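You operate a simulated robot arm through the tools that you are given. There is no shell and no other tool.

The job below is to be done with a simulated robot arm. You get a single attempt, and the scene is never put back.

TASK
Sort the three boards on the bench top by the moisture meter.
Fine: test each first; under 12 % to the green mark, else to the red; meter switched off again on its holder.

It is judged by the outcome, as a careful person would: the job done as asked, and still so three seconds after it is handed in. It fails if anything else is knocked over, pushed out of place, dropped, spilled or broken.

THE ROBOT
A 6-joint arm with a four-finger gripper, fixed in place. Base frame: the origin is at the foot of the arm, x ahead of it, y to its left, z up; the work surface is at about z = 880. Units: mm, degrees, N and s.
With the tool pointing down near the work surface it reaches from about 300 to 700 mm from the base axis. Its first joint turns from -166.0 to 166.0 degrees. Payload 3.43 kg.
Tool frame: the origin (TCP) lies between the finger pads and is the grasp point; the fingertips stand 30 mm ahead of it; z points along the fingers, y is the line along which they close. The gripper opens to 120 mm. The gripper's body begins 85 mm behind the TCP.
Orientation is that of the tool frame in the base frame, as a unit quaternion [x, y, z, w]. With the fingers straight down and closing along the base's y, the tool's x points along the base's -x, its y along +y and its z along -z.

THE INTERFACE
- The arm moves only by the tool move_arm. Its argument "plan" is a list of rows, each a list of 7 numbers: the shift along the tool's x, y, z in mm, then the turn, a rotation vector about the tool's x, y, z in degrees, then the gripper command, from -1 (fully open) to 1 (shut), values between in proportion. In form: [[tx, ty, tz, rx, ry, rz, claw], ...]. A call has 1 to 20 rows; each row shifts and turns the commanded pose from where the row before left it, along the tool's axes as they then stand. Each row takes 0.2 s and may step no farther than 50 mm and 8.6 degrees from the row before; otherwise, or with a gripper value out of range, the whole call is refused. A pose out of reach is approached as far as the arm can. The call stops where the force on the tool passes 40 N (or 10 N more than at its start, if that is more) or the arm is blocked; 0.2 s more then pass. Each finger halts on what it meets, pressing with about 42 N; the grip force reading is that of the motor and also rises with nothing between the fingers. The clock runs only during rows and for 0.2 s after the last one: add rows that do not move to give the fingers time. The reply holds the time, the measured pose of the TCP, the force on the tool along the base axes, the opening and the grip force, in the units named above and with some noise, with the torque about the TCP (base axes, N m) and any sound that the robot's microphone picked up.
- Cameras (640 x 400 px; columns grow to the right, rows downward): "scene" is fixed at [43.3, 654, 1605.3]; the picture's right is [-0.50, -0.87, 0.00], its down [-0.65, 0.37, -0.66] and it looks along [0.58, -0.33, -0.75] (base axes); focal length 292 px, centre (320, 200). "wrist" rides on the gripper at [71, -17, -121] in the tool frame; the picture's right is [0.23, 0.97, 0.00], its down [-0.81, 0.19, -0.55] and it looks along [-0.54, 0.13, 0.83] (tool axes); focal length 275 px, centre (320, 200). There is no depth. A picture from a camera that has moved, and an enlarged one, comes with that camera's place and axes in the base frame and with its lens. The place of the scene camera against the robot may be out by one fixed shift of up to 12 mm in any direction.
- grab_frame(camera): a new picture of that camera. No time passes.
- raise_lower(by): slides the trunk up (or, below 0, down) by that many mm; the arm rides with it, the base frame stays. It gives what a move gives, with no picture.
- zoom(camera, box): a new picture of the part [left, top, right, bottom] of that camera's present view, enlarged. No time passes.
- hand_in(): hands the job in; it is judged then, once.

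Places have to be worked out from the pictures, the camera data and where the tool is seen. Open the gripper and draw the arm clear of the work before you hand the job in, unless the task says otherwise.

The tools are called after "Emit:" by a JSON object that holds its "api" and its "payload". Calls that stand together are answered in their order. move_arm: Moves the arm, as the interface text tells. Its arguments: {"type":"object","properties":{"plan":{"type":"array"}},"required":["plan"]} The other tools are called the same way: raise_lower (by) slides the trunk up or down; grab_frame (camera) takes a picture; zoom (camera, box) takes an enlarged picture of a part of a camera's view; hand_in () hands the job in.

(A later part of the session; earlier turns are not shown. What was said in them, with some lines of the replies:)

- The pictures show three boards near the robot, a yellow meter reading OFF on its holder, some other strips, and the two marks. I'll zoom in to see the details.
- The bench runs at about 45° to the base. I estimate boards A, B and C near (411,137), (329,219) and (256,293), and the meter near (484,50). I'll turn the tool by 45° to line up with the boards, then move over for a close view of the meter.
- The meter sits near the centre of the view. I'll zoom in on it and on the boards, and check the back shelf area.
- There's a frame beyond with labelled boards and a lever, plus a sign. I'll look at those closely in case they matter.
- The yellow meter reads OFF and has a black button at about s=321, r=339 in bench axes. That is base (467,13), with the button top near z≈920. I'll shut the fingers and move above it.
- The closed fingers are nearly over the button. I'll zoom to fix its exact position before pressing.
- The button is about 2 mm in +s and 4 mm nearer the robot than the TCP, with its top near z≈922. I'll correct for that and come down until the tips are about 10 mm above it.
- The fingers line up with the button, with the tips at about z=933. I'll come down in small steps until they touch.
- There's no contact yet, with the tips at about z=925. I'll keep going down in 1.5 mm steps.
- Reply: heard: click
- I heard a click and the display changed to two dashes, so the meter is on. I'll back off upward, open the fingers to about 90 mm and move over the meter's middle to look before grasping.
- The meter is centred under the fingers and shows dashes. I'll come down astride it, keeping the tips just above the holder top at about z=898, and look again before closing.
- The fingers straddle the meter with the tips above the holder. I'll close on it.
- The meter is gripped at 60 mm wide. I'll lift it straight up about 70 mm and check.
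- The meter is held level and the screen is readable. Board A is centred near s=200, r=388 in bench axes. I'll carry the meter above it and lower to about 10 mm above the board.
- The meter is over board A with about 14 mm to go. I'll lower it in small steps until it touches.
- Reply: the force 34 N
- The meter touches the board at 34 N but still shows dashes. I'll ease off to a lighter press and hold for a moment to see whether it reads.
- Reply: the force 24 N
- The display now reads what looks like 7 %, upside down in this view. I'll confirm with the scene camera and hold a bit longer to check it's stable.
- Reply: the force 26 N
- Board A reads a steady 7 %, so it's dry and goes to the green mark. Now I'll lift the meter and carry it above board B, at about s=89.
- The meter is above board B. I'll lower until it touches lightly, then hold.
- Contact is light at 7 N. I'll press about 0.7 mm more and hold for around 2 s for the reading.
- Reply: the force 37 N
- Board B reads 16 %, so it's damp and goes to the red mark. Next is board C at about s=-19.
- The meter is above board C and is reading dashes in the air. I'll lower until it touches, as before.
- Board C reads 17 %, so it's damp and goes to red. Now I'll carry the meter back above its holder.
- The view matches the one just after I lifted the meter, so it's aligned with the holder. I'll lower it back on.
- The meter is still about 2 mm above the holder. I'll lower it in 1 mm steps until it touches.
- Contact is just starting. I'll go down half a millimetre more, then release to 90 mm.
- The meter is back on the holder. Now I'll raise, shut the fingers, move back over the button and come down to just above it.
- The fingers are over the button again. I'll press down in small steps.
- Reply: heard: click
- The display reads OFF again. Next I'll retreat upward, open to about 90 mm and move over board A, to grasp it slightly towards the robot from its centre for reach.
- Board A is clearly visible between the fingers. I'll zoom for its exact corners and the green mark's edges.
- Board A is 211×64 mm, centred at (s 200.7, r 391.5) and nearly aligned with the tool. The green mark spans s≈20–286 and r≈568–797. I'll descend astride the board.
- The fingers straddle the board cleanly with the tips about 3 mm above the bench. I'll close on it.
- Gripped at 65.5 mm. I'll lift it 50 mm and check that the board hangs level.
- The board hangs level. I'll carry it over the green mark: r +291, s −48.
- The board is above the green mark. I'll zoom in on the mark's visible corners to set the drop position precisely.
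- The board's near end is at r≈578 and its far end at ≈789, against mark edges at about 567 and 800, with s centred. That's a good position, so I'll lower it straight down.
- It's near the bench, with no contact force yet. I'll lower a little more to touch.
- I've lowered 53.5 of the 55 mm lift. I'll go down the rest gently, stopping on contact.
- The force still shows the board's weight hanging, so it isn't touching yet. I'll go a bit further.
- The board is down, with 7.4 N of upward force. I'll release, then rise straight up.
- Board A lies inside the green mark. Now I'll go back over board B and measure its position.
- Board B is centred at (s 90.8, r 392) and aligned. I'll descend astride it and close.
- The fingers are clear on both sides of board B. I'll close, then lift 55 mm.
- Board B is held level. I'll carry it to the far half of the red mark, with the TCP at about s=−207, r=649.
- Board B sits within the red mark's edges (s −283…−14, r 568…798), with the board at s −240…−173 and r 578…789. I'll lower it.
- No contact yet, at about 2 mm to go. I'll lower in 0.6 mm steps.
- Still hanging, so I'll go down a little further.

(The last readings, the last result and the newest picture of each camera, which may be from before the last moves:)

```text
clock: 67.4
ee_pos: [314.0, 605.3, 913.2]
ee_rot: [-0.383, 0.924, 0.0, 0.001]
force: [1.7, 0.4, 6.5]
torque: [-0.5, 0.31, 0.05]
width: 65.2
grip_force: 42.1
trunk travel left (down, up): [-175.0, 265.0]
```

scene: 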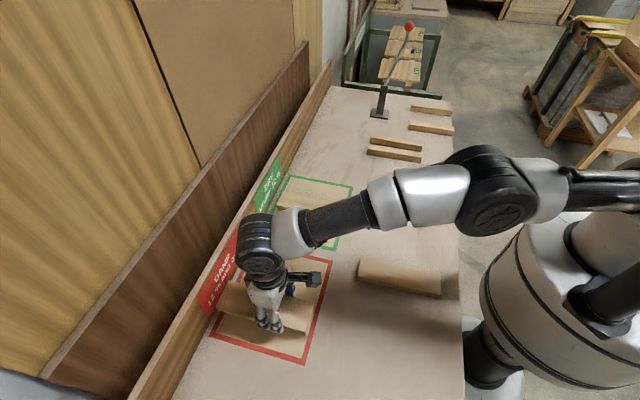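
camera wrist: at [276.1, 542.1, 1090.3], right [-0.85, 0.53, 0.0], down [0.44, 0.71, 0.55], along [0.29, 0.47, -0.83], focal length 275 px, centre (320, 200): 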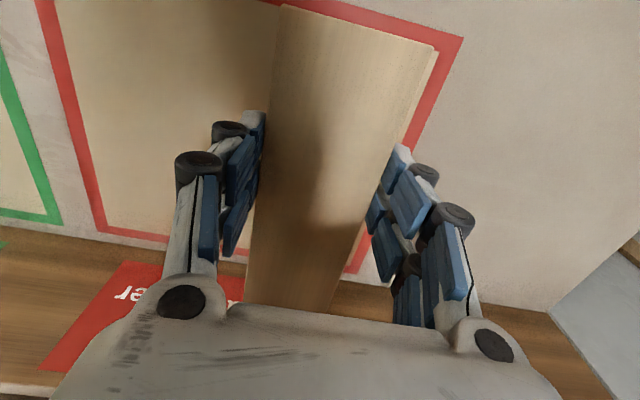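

Board B is down on the bench. I'll release and rise.

Emit:
{"api": "move_arm", "payload": {"plan": [[0, 0, 0, 0, 0, 0, 0], [0, 0, 0, 0, 0, 0, -0.2], [0, 0, 0, 0, 0, 0, -0.5], [0, 0, 0, 0, 0, 0, -0.5], [0, 0, -10, 0, 0, 0, -0.5], [0, 0, -30, 0, 0, 0, -0.5], [0, 0, -40, 0, 0, 0, -0.5], [0, 0, -40, 0, 0, 0, -0.5], [0, 0, 0, 0, 0, 0, -0.5]]}}

Emit:
{"api": "grab_frame", "payload": {"camera": "wrist"}}

Emit:
{"api": "grab_frame", "payload": {"camera": "scene"}}

```text
clock: 69.4
ee_pos: [314.2, 606.7, 1030.9]
ee_rot: [-0.382, 0.924, 0.0, 0.0]
force: [0.2, -0.6, -0.6]
torque: [-0.01, 0.01, 0.01]
width: 89.9
grip_force: 0.0
trunk travel left (down, up): [-175.0, 265.0]
```

```text
taken
camera wrist: at [276.8, 543.8, 1150.9], right [-0.85, 0.53, 0.0], down [0.44, 0.71, 0.55], along [0.29, 0.47, -0.83], focal length 275 px, centre (320, 200)
```

wrist: 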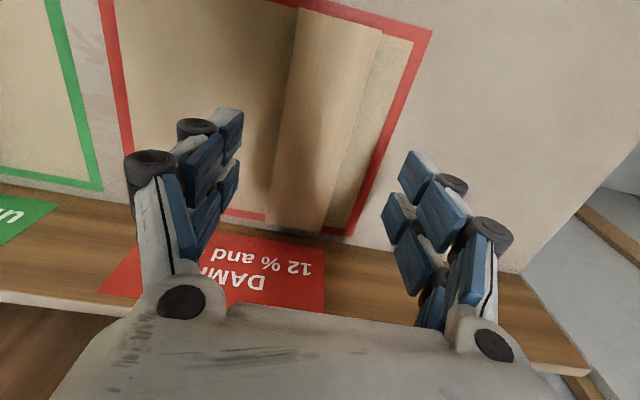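

```text
taken
```

scene: 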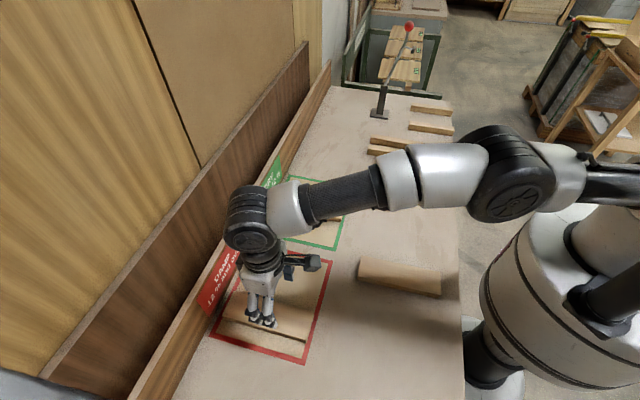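

Board B lies inside the red mark. Now I'll go back over board C and measure it.

Emit:
{"api": "move_arm", "payload": {"plan": [[20, -13, 0, 0, 0, 0, -0.5], [34, -22, 0, 0, 0, 0, -0.5], [34, -22, 0, 0, 0, 0, -0.5], [34, -22, 0, 0, 0, 0, -0.5], [34, -22, 0, 0, 0, 0, -0.5], [34, -22, 0, 0, 0, 0, -0.5], [34, -22, 0, 0, 0, 0, -0.5], [34, -22, 0, 0, 0, 0, -0.5], [22, -14, 0, 0, 0, 0, -0.5], [14, -7, 0, 0, 0, 0, -0.5], [0, 0, 0, 0, 0, 0, -0.5]]}}

Emit:
{"api": "grab_frame", "payload": {"camera": "wrist"}}

Emit:
{"api": "zoom", "payload": {"camera": "wrist", "box": [216, 130, 424, 260]}}

Emit:
{"api": "zoom", "payload": {"camera": "wrist", "box": [216, 0, 424, 130]}}

```text
clock: 71.8
ee_pos: [239.0, 264.2, 1033.9]
ee_rot: [-0.382, 0.924, 0.0, -0.001]
force: [-0.1, -0.2, 0.4]
torque: [-0.04, -0.01, -0.01]
width: 90.0
grip_force: 0.1
trunk travel left (down, up): [-175.0, 265.0]
```

```text
taken
camera wrist: at [200.7, 201.1, 1154.0], right [-0.85, 0.53, 0.0], down [0.44, 0.71, 0.55], along [0.29, 0.47, -0.83], focal length 275 px, centre (320, 200)
```

wrist: 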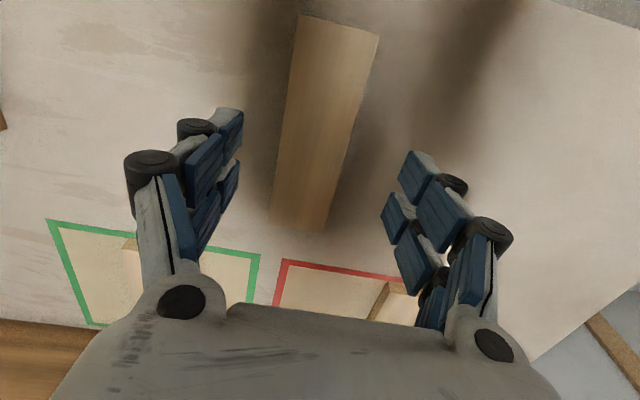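

```text
3.08 times, centred on (320, 195) of wrist
camera zoom: at [200.7, 201.1, 1154.0], right [-0.85, 0.53, 0.0], down [0.44, 0.71, 0.55], along [0.29, 0.47, -0.83], focal length 847 px, centre (320, 215)
```

zoom: 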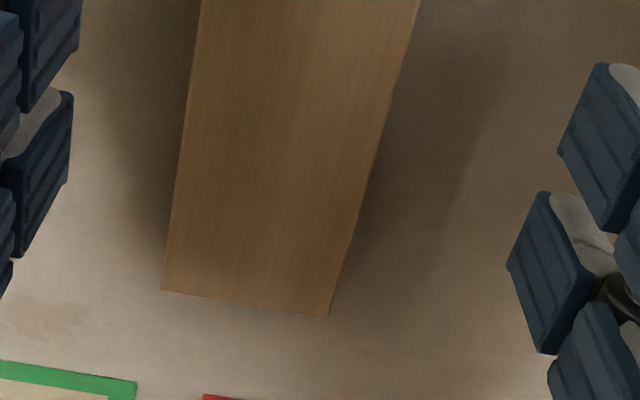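

```text
3.08 times, centred on (320, 65) of wrist
camera zoom: at [200.7, 201.1, 1154.0], right [-0.85, 0.53, 0.0], down [0.44, 0.71, 0.55], along [0.29, 0.47, -0.83], focal length 847 px, centre (320, 615)
```

zoom: 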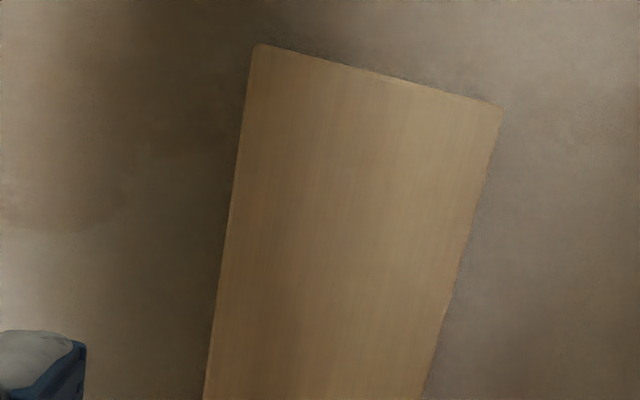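

Board C is centred at (s −19, r 391.5), and the TCP is already on its line. I'll descend astride it.

Emit:
{"api": "move_arm", "payload": {"plan": [[0, 0, 35, 0, 0, 0, -0.5], [0, 0, 35, 0, 0, 0, -0.5], [0, 0, 25, 0, 0, 0, -0.5], [0, 0, 14, 0, 0, 0, -0.5], [0, 0, 6, 0, 0, 0, -0.5], [0, 0, 4, 0, 0, 0, -0.5], [0, 0, 0, 0, 0, 0, -0.5]]}}

Emit:
{"api": "grab_frame", "payload": {"camera": "wrist"}}

```text
clock: 73.4
ee_pos: [238.4, 265.1, 914.5]
ee_rot: [-0.383, 0.924, 0.0, 0.0]
force: [-0.2, -0.1, -0.5]
torque: [0.02, -0.01, -0.01]
width: 89.9
grip_force: 0.1
trunk travel left (down, up): [-175.0, 265.0]
```

```text
taken
camera wrist: at [201.0, 201.3, 1033.3], right [-0.85, 0.53, 0.0], down [0.44, 0.71, 0.55], along [0.29, 0.47, -0.83], focal length 275 px, centre (320, 200)
```

wrist: 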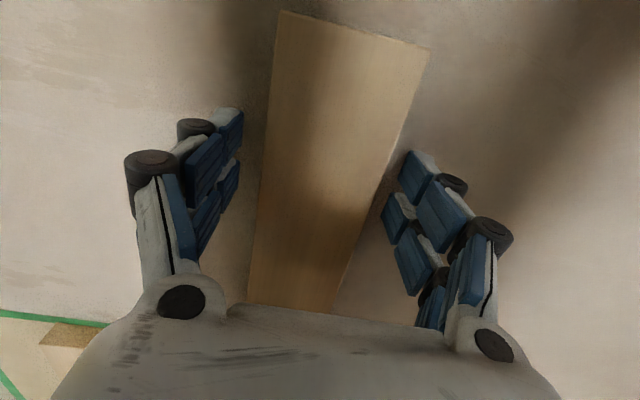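

The fingers straddle board C. I'll close and lift 55 mm.

Emit:
{"api": "move_arm", "payload": {"plan": [[0, 0, 0, 0, 0, 0, 0], [0, 0, 0, 0, 0, 0, 0.3], [0, 0, 0, 0, 0, 0, 0.5], [0, 0, 0, 0, 0, 0, 0.5], [0, 0, 0, 0, 0, 0, 0.5], [0, 0, -5, 0, 0, 0, 0.5], [0, 0, -15, 0, 0, 0, 0.5], [0, 0, -20, 0, 0, 0, 0.5], [0, 0, -15, 0, 0, 0, 0.5], [0, 0, 0, 0, 0, 0, 0.5]]}}

Emit:
{"api": "grab_frame", "payload": {"camera": "wrist"}}

Emit:
{"api": "zoom", "payload": {"camera": "scene", "box": [340, 210, 468, 310]}}

```text
clock: 75.6
ee_pos: [239.6, 266.7, 968.0]
ee_rot: [-0.383, 0.924, 0.0, -0.001]
force: [-0.4, 0.5, -2.5]
torque: [-0.02, 0.06, 0.03]
width: 65.2
grip_force: 41.8
trunk travel left (down, up): [-175.0, 265.0]
```

```text
taken
camera wrist: at [202.5, 202.0, 1088.1], right [-0.85, 0.53, 0.0], down [0.44, 0.71, 0.55], along [0.29, 0.47, -0.83], focal length 275 px, centre (320, 200)
```

wrist: 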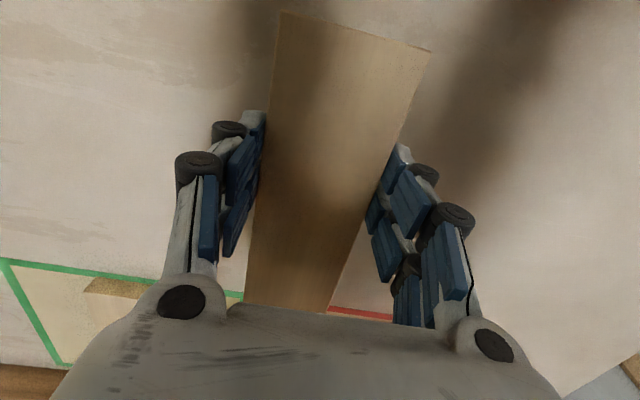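

```text
4.00 times, centred on (404, 260) of scene
camera zoom: at [43.3, 654.0, 1605.3], right [-0.5, -0.87, 0.0], down [-0.65, 0.37, -0.66], along [0.58, -0.33, -0.75], focal length 1168 px, centre (-16, -40)
```

zoom: 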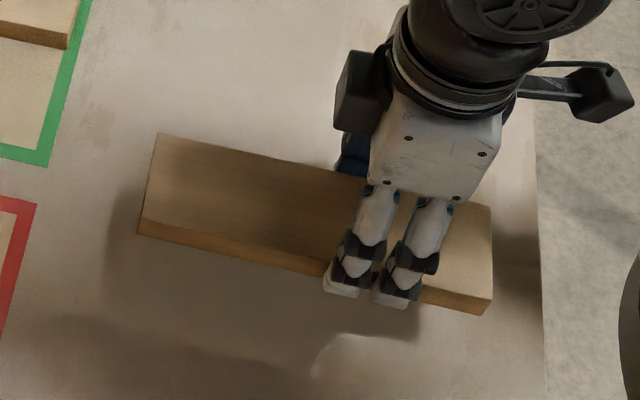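

Board C is held level. I'll carry it to the other half of the red mark, at about s=−95.

Emit:
{"api": "move_arm", "payload": {"plan": [[-20, 5, 0, 0, 0, 0, 0.5], [-34, 9, 0, 0, 0, 0, 0.5], [-35, 9, 0, 0, 0, 0, 0.5], [-35, 9, 0, 0, 0, 0, 0.5], [-35, 9, 0, 0, 0, 0, 0.5], [-35, 9, 0, 0, 0, 0, 0.5], [-35, 9, 0, 0, 0, 0, 0.5], [-32, 9, 0, 0, 0, 0, 0.5], [-19, 5, 0, 0, 0, 0, 0.5], [-10, 3, 0, 0, 0, 0, 0.5], [0, 0, 0, 0, 0, 0, 0.5], [0, 0, 0, 0, 0, 0, 0.5]]}}

Emit:
{"api": "grab_frame", "payload": {"camera": "wrist"}}

Emit:
{"api": "zoom", "payload": {"camera": "scene", "box": [190, 220, 370, 380]}}

```text
clock: 78.2
ee_pos: [390.2, 523.7, 968.5]
ee_rot: [-0.383, 0.924, 0.0, 0.001]
force: [-0.5, 0.0, -1.7]
torque: [-0.04, 0.06, -0.04]
width: 65.7
grip_force: 41.9
trunk travel left (down, up): [-175.0, 265.0]
```

```text
taken
camera wrist: at [352.7, 459.7, 1087.7], right [-0.85, 0.53, 0.0], down [0.44, 0.71, 0.55], along [0.29, 0.47, -0.83], focal length 275 px, centre (320, 200)
```

wrist: 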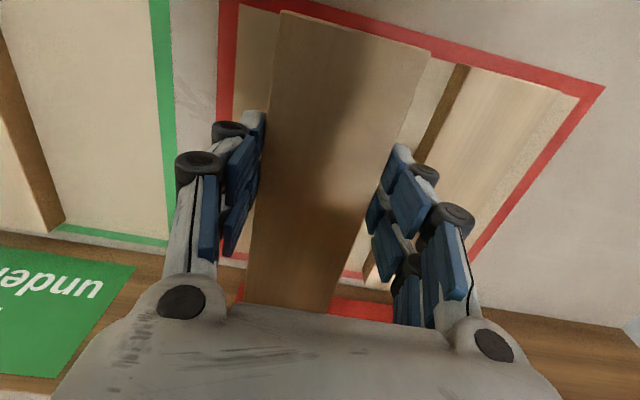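

```text
2.50 times, centred on (280, 300) of scene
camera zoom: at [43.3, 654.0, 1605.3], right [-0.5, -0.87, 0.0], down [-0.65, 0.37, -0.66], along [0.58, -0.33, -0.75], focal length 730 px, centre (420, -50)
```

zoom: 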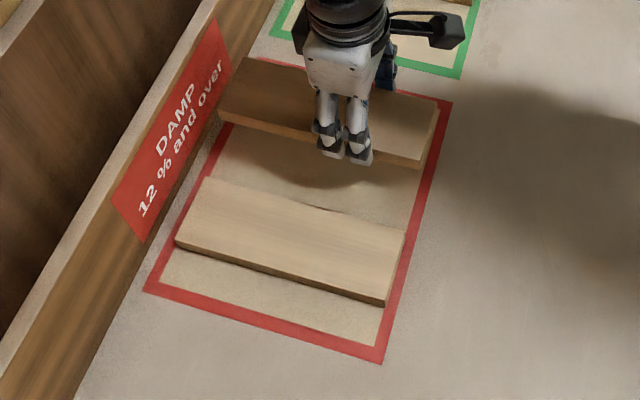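

Board C is above the red mark and clear of board B, with its near end at r≈576. I'll shift 3 mm further in and lower.

Emit:
{"api": "move_arm", "payload": {"plan": [[-3, 0, 12, 0, 0, 0, 0.5], [0, 0, 15, 0, 0, 0, 0.5], [0, 0, 13, 0, 0, 0, 0.5], [0, 0, 9, 0, 0, 0, 0.5], [0, 0, 3, 0, 0, 0, 0.5], [0, 0, 1, 0, 0, 0, 0.5], [0, 0, 0.7, 0, 0, 0, 0.5], [0, 0, 0, 0, 0, 0, 0.5]]}}

```text
clock: 80.0
ee_pos: [392.6, 526.8, 913.7]
ee_rot: [-0.383, 0.924, 0.0, 0.001]
force: [0.4, 0.6, -1.9]
torque: [-0.06, 0.06, -0.02]
width: 65.8
grip_force: 41.7
trunk travel left (down, up): [-175.0, 265.0]
```

It's about 1 mm off the bench, so I'll keep lowering in small steps.

Emit:
{"api": "move_arm", "payload": {"plan": [[0, 0, 0.7, 0, 0, 0, 0.5], [0, 0, 0.6, 0, 0, 0, 0.5], [0, 0, 0, 0, 0, 0, 0.5]]}}

```text
clock: 80.8
ee_pos: [391.6, 525.6, 914.0]
ee_rot: [-0.382, 0.924, 0.0, 0.0]
force: [0.3, -0.3, -1.1]
torque: [0.05, -0.14, 0.02]
width: 65.5
grip_force: 42.1
trunk travel left (down, up): [-175.0, 265.0]
```

Contact is just beginning. I'll take one more small step and then release.

Emit:
{"api": "move_arm", "payload": {"plan": [[0, 0, 0.6, 0, 0, 0, 0.5], [0, 0, 0.4, 0, 0, 0, 0.5], [0, 0, 0, 0, 0, 0, 0.5]]}}

```text
clock: 81.6
ee_pos: [391.9, 525.9, 912.5]
ee_rot: [-0.383, 0.924, 0.0, 0.001]
force: [1.3, -1.3, 7.4]
torque: [-0.51, 0.32, 0.1]
width: 65.6
grip_force: 42.2
trunk travel left (down, up): [-175.0, 265.0]
```

Board C is down. I'll release to 85 mm and rise straight up.

Emit:
{"api": "move_arm", "payload": {"plan": [[0, 0, 0, 0, 0, 0, 0], [0, 0, 0, 0, 0, 0, -0.2], [0, 0, 0, 0, 0, 0, -0.42], [0, 0, 0, 0, 0, 0, -0.42], [0, 0, -10, 0, 0, 0, -0.42], [0, 0, -30, 0, 0, 0, -0.42], [0, 0, -40, 0, 0, 0, -0.42], [0, 0, -40, 0, 0, 0, -0.42], [20, 0, -30, 0, 0, 0, -0.42], [40, 0, 0, 0, 0, 0, -0.42], [45, 0, 0, 0, 0, 0, -0.42], [45, 0, 0, 0, 0, 0, -0.42], [45, 0, 0, 0, 0, 0, -0.42], [40, 0, 0, 0, 0, 0, -1], [20, 0, 0, 0, 0, 0, -1], [0, 0, 0, 0, 0, 0, -1]]}}

Emit:
{"api": "grab_frame", "payload": {"camera": "scene"}}

Emit:
{"api": "zoom", "payload": {"camera": "scene", "box": [190, 160, 370, 380]}}

Emit:
{"api": "zoom", "payload": {"camera": "scene", "box": [364, 150, 460, 210]}}

```text
clock: 85.0
ee_pos: [211.7, 345.6, 1062.6]
ee_rot: [-0.383, 0.924, -0.001, 0.0]
force: [0.4, -0.1, -0.1]
torque: [0.01, 0.0, 0.01]
width: 120.0
grip_force: 0.0
trunk travel left (down, up): [-175.0, 265.0]
```

```text
taken
```

scene: 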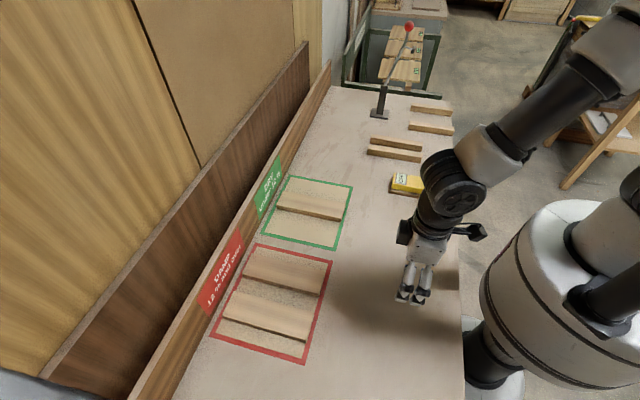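

```text
1.82 times, centred on (280, 270) of scene
camera zoom: at [43.3, 654.0, 1605.3], right [-0.5, -0.87, 0.0], down [-0.65, 0.37, -0.66], along [0.58, -0.33, -0.75], focal length 531 px, centre (393, 73)
```

zoom: 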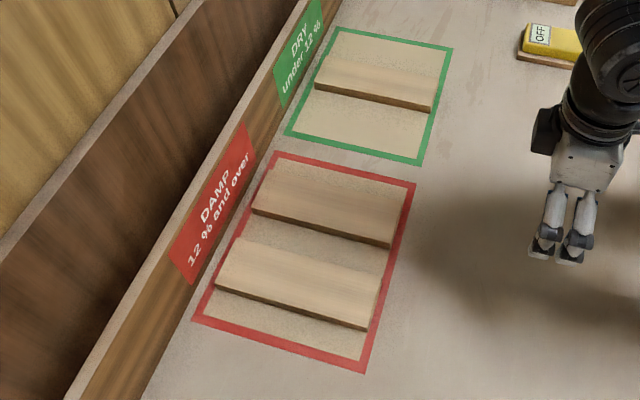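

```text
6.67 times, centred on (412, 180) of scene
camera zoom: at [43.3, 654.0, 1605.3], right [-0.5, -0.87, 0.0], down [-0.65, 0.37, -0.66], along [0.58, -0.33, -0.75], focal length 1946 px, centre (-293, 333)
```

zoom: 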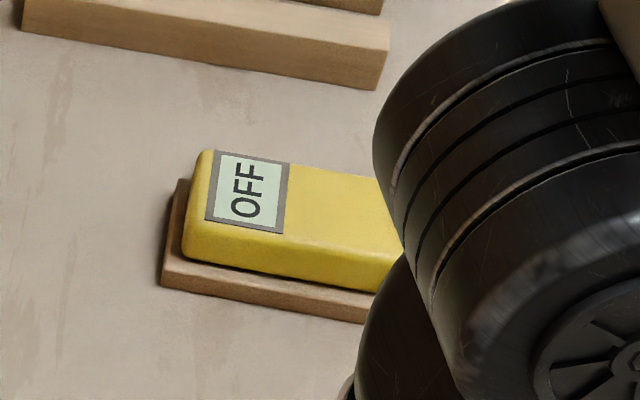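

All three boards lie in their marks, A in green and B and C in red. The meter reads OFF on its holder. I'll raise the open arm a little further clear, then hand in.

Emit:
{"api": "move_arm", "payload": {"plan": [[0, 0, -40, 0, 0, 0, -1], [0, 0, -40, 0, 0, 0, -1], [0, 0, -40, 0, 0, 0, -1], [0, 0, 0, 0, 0, 0, -1]]}}

Emit:
{"api": "grab_frame", "payload": {"camera": "scene"}}

```text
clock: 86.0
ee_pos: [212.2, 343.2, 1171.6]
ee_rot: [-0.379, 0.925, -0.011, -0.013]
force: [0.1, 0.7, -1.4]
torque: [-0.01, -0.03, 0.01]
width: 120.1
grip_force: 0.0
trunk travel left (down, up): [-175.0, 265.0]
```

```text
taken
```

scene: 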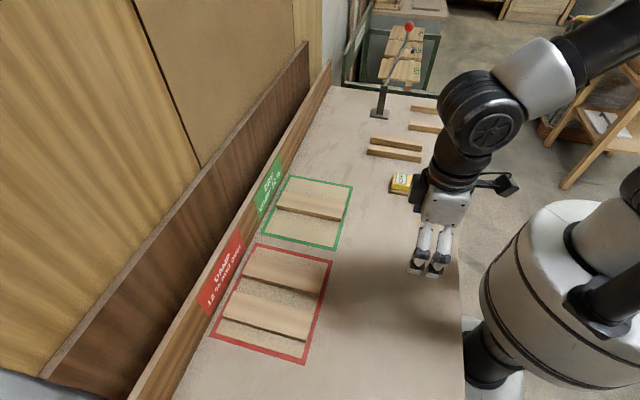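

The arm is clear with the gripper open, the boards are sorted, and the meter is off on its holder. I'm handing the job in.

Emit:
{"api": "hand_in", "payload": {}}

```text
The job is handed in.
```

The three boards are tested and sorted, and the job is handed in. I haven't had the judge's result back.

| Board | Starting place | Reading | Placed on |
|---|---|---|---|
| A | nearest the meter | 7 % | green mark |
| B | middle | 16 % | red mark |
| C | farthest from the meter | 17 % | red mark |

- **Boards:** By my camera measurements, all three lie within the outer edges of their marks. At 211 mm they are slightly longer than the space inside the coloured borders, so their ends overlap the border lines.
- **Meter:** It is back on its holder and reads OFF, about 2 mm from where it started.
- **Everything else:** I saw nothing else moved or knocked over. The gripper was open and the arm clear of the work when I handed in.
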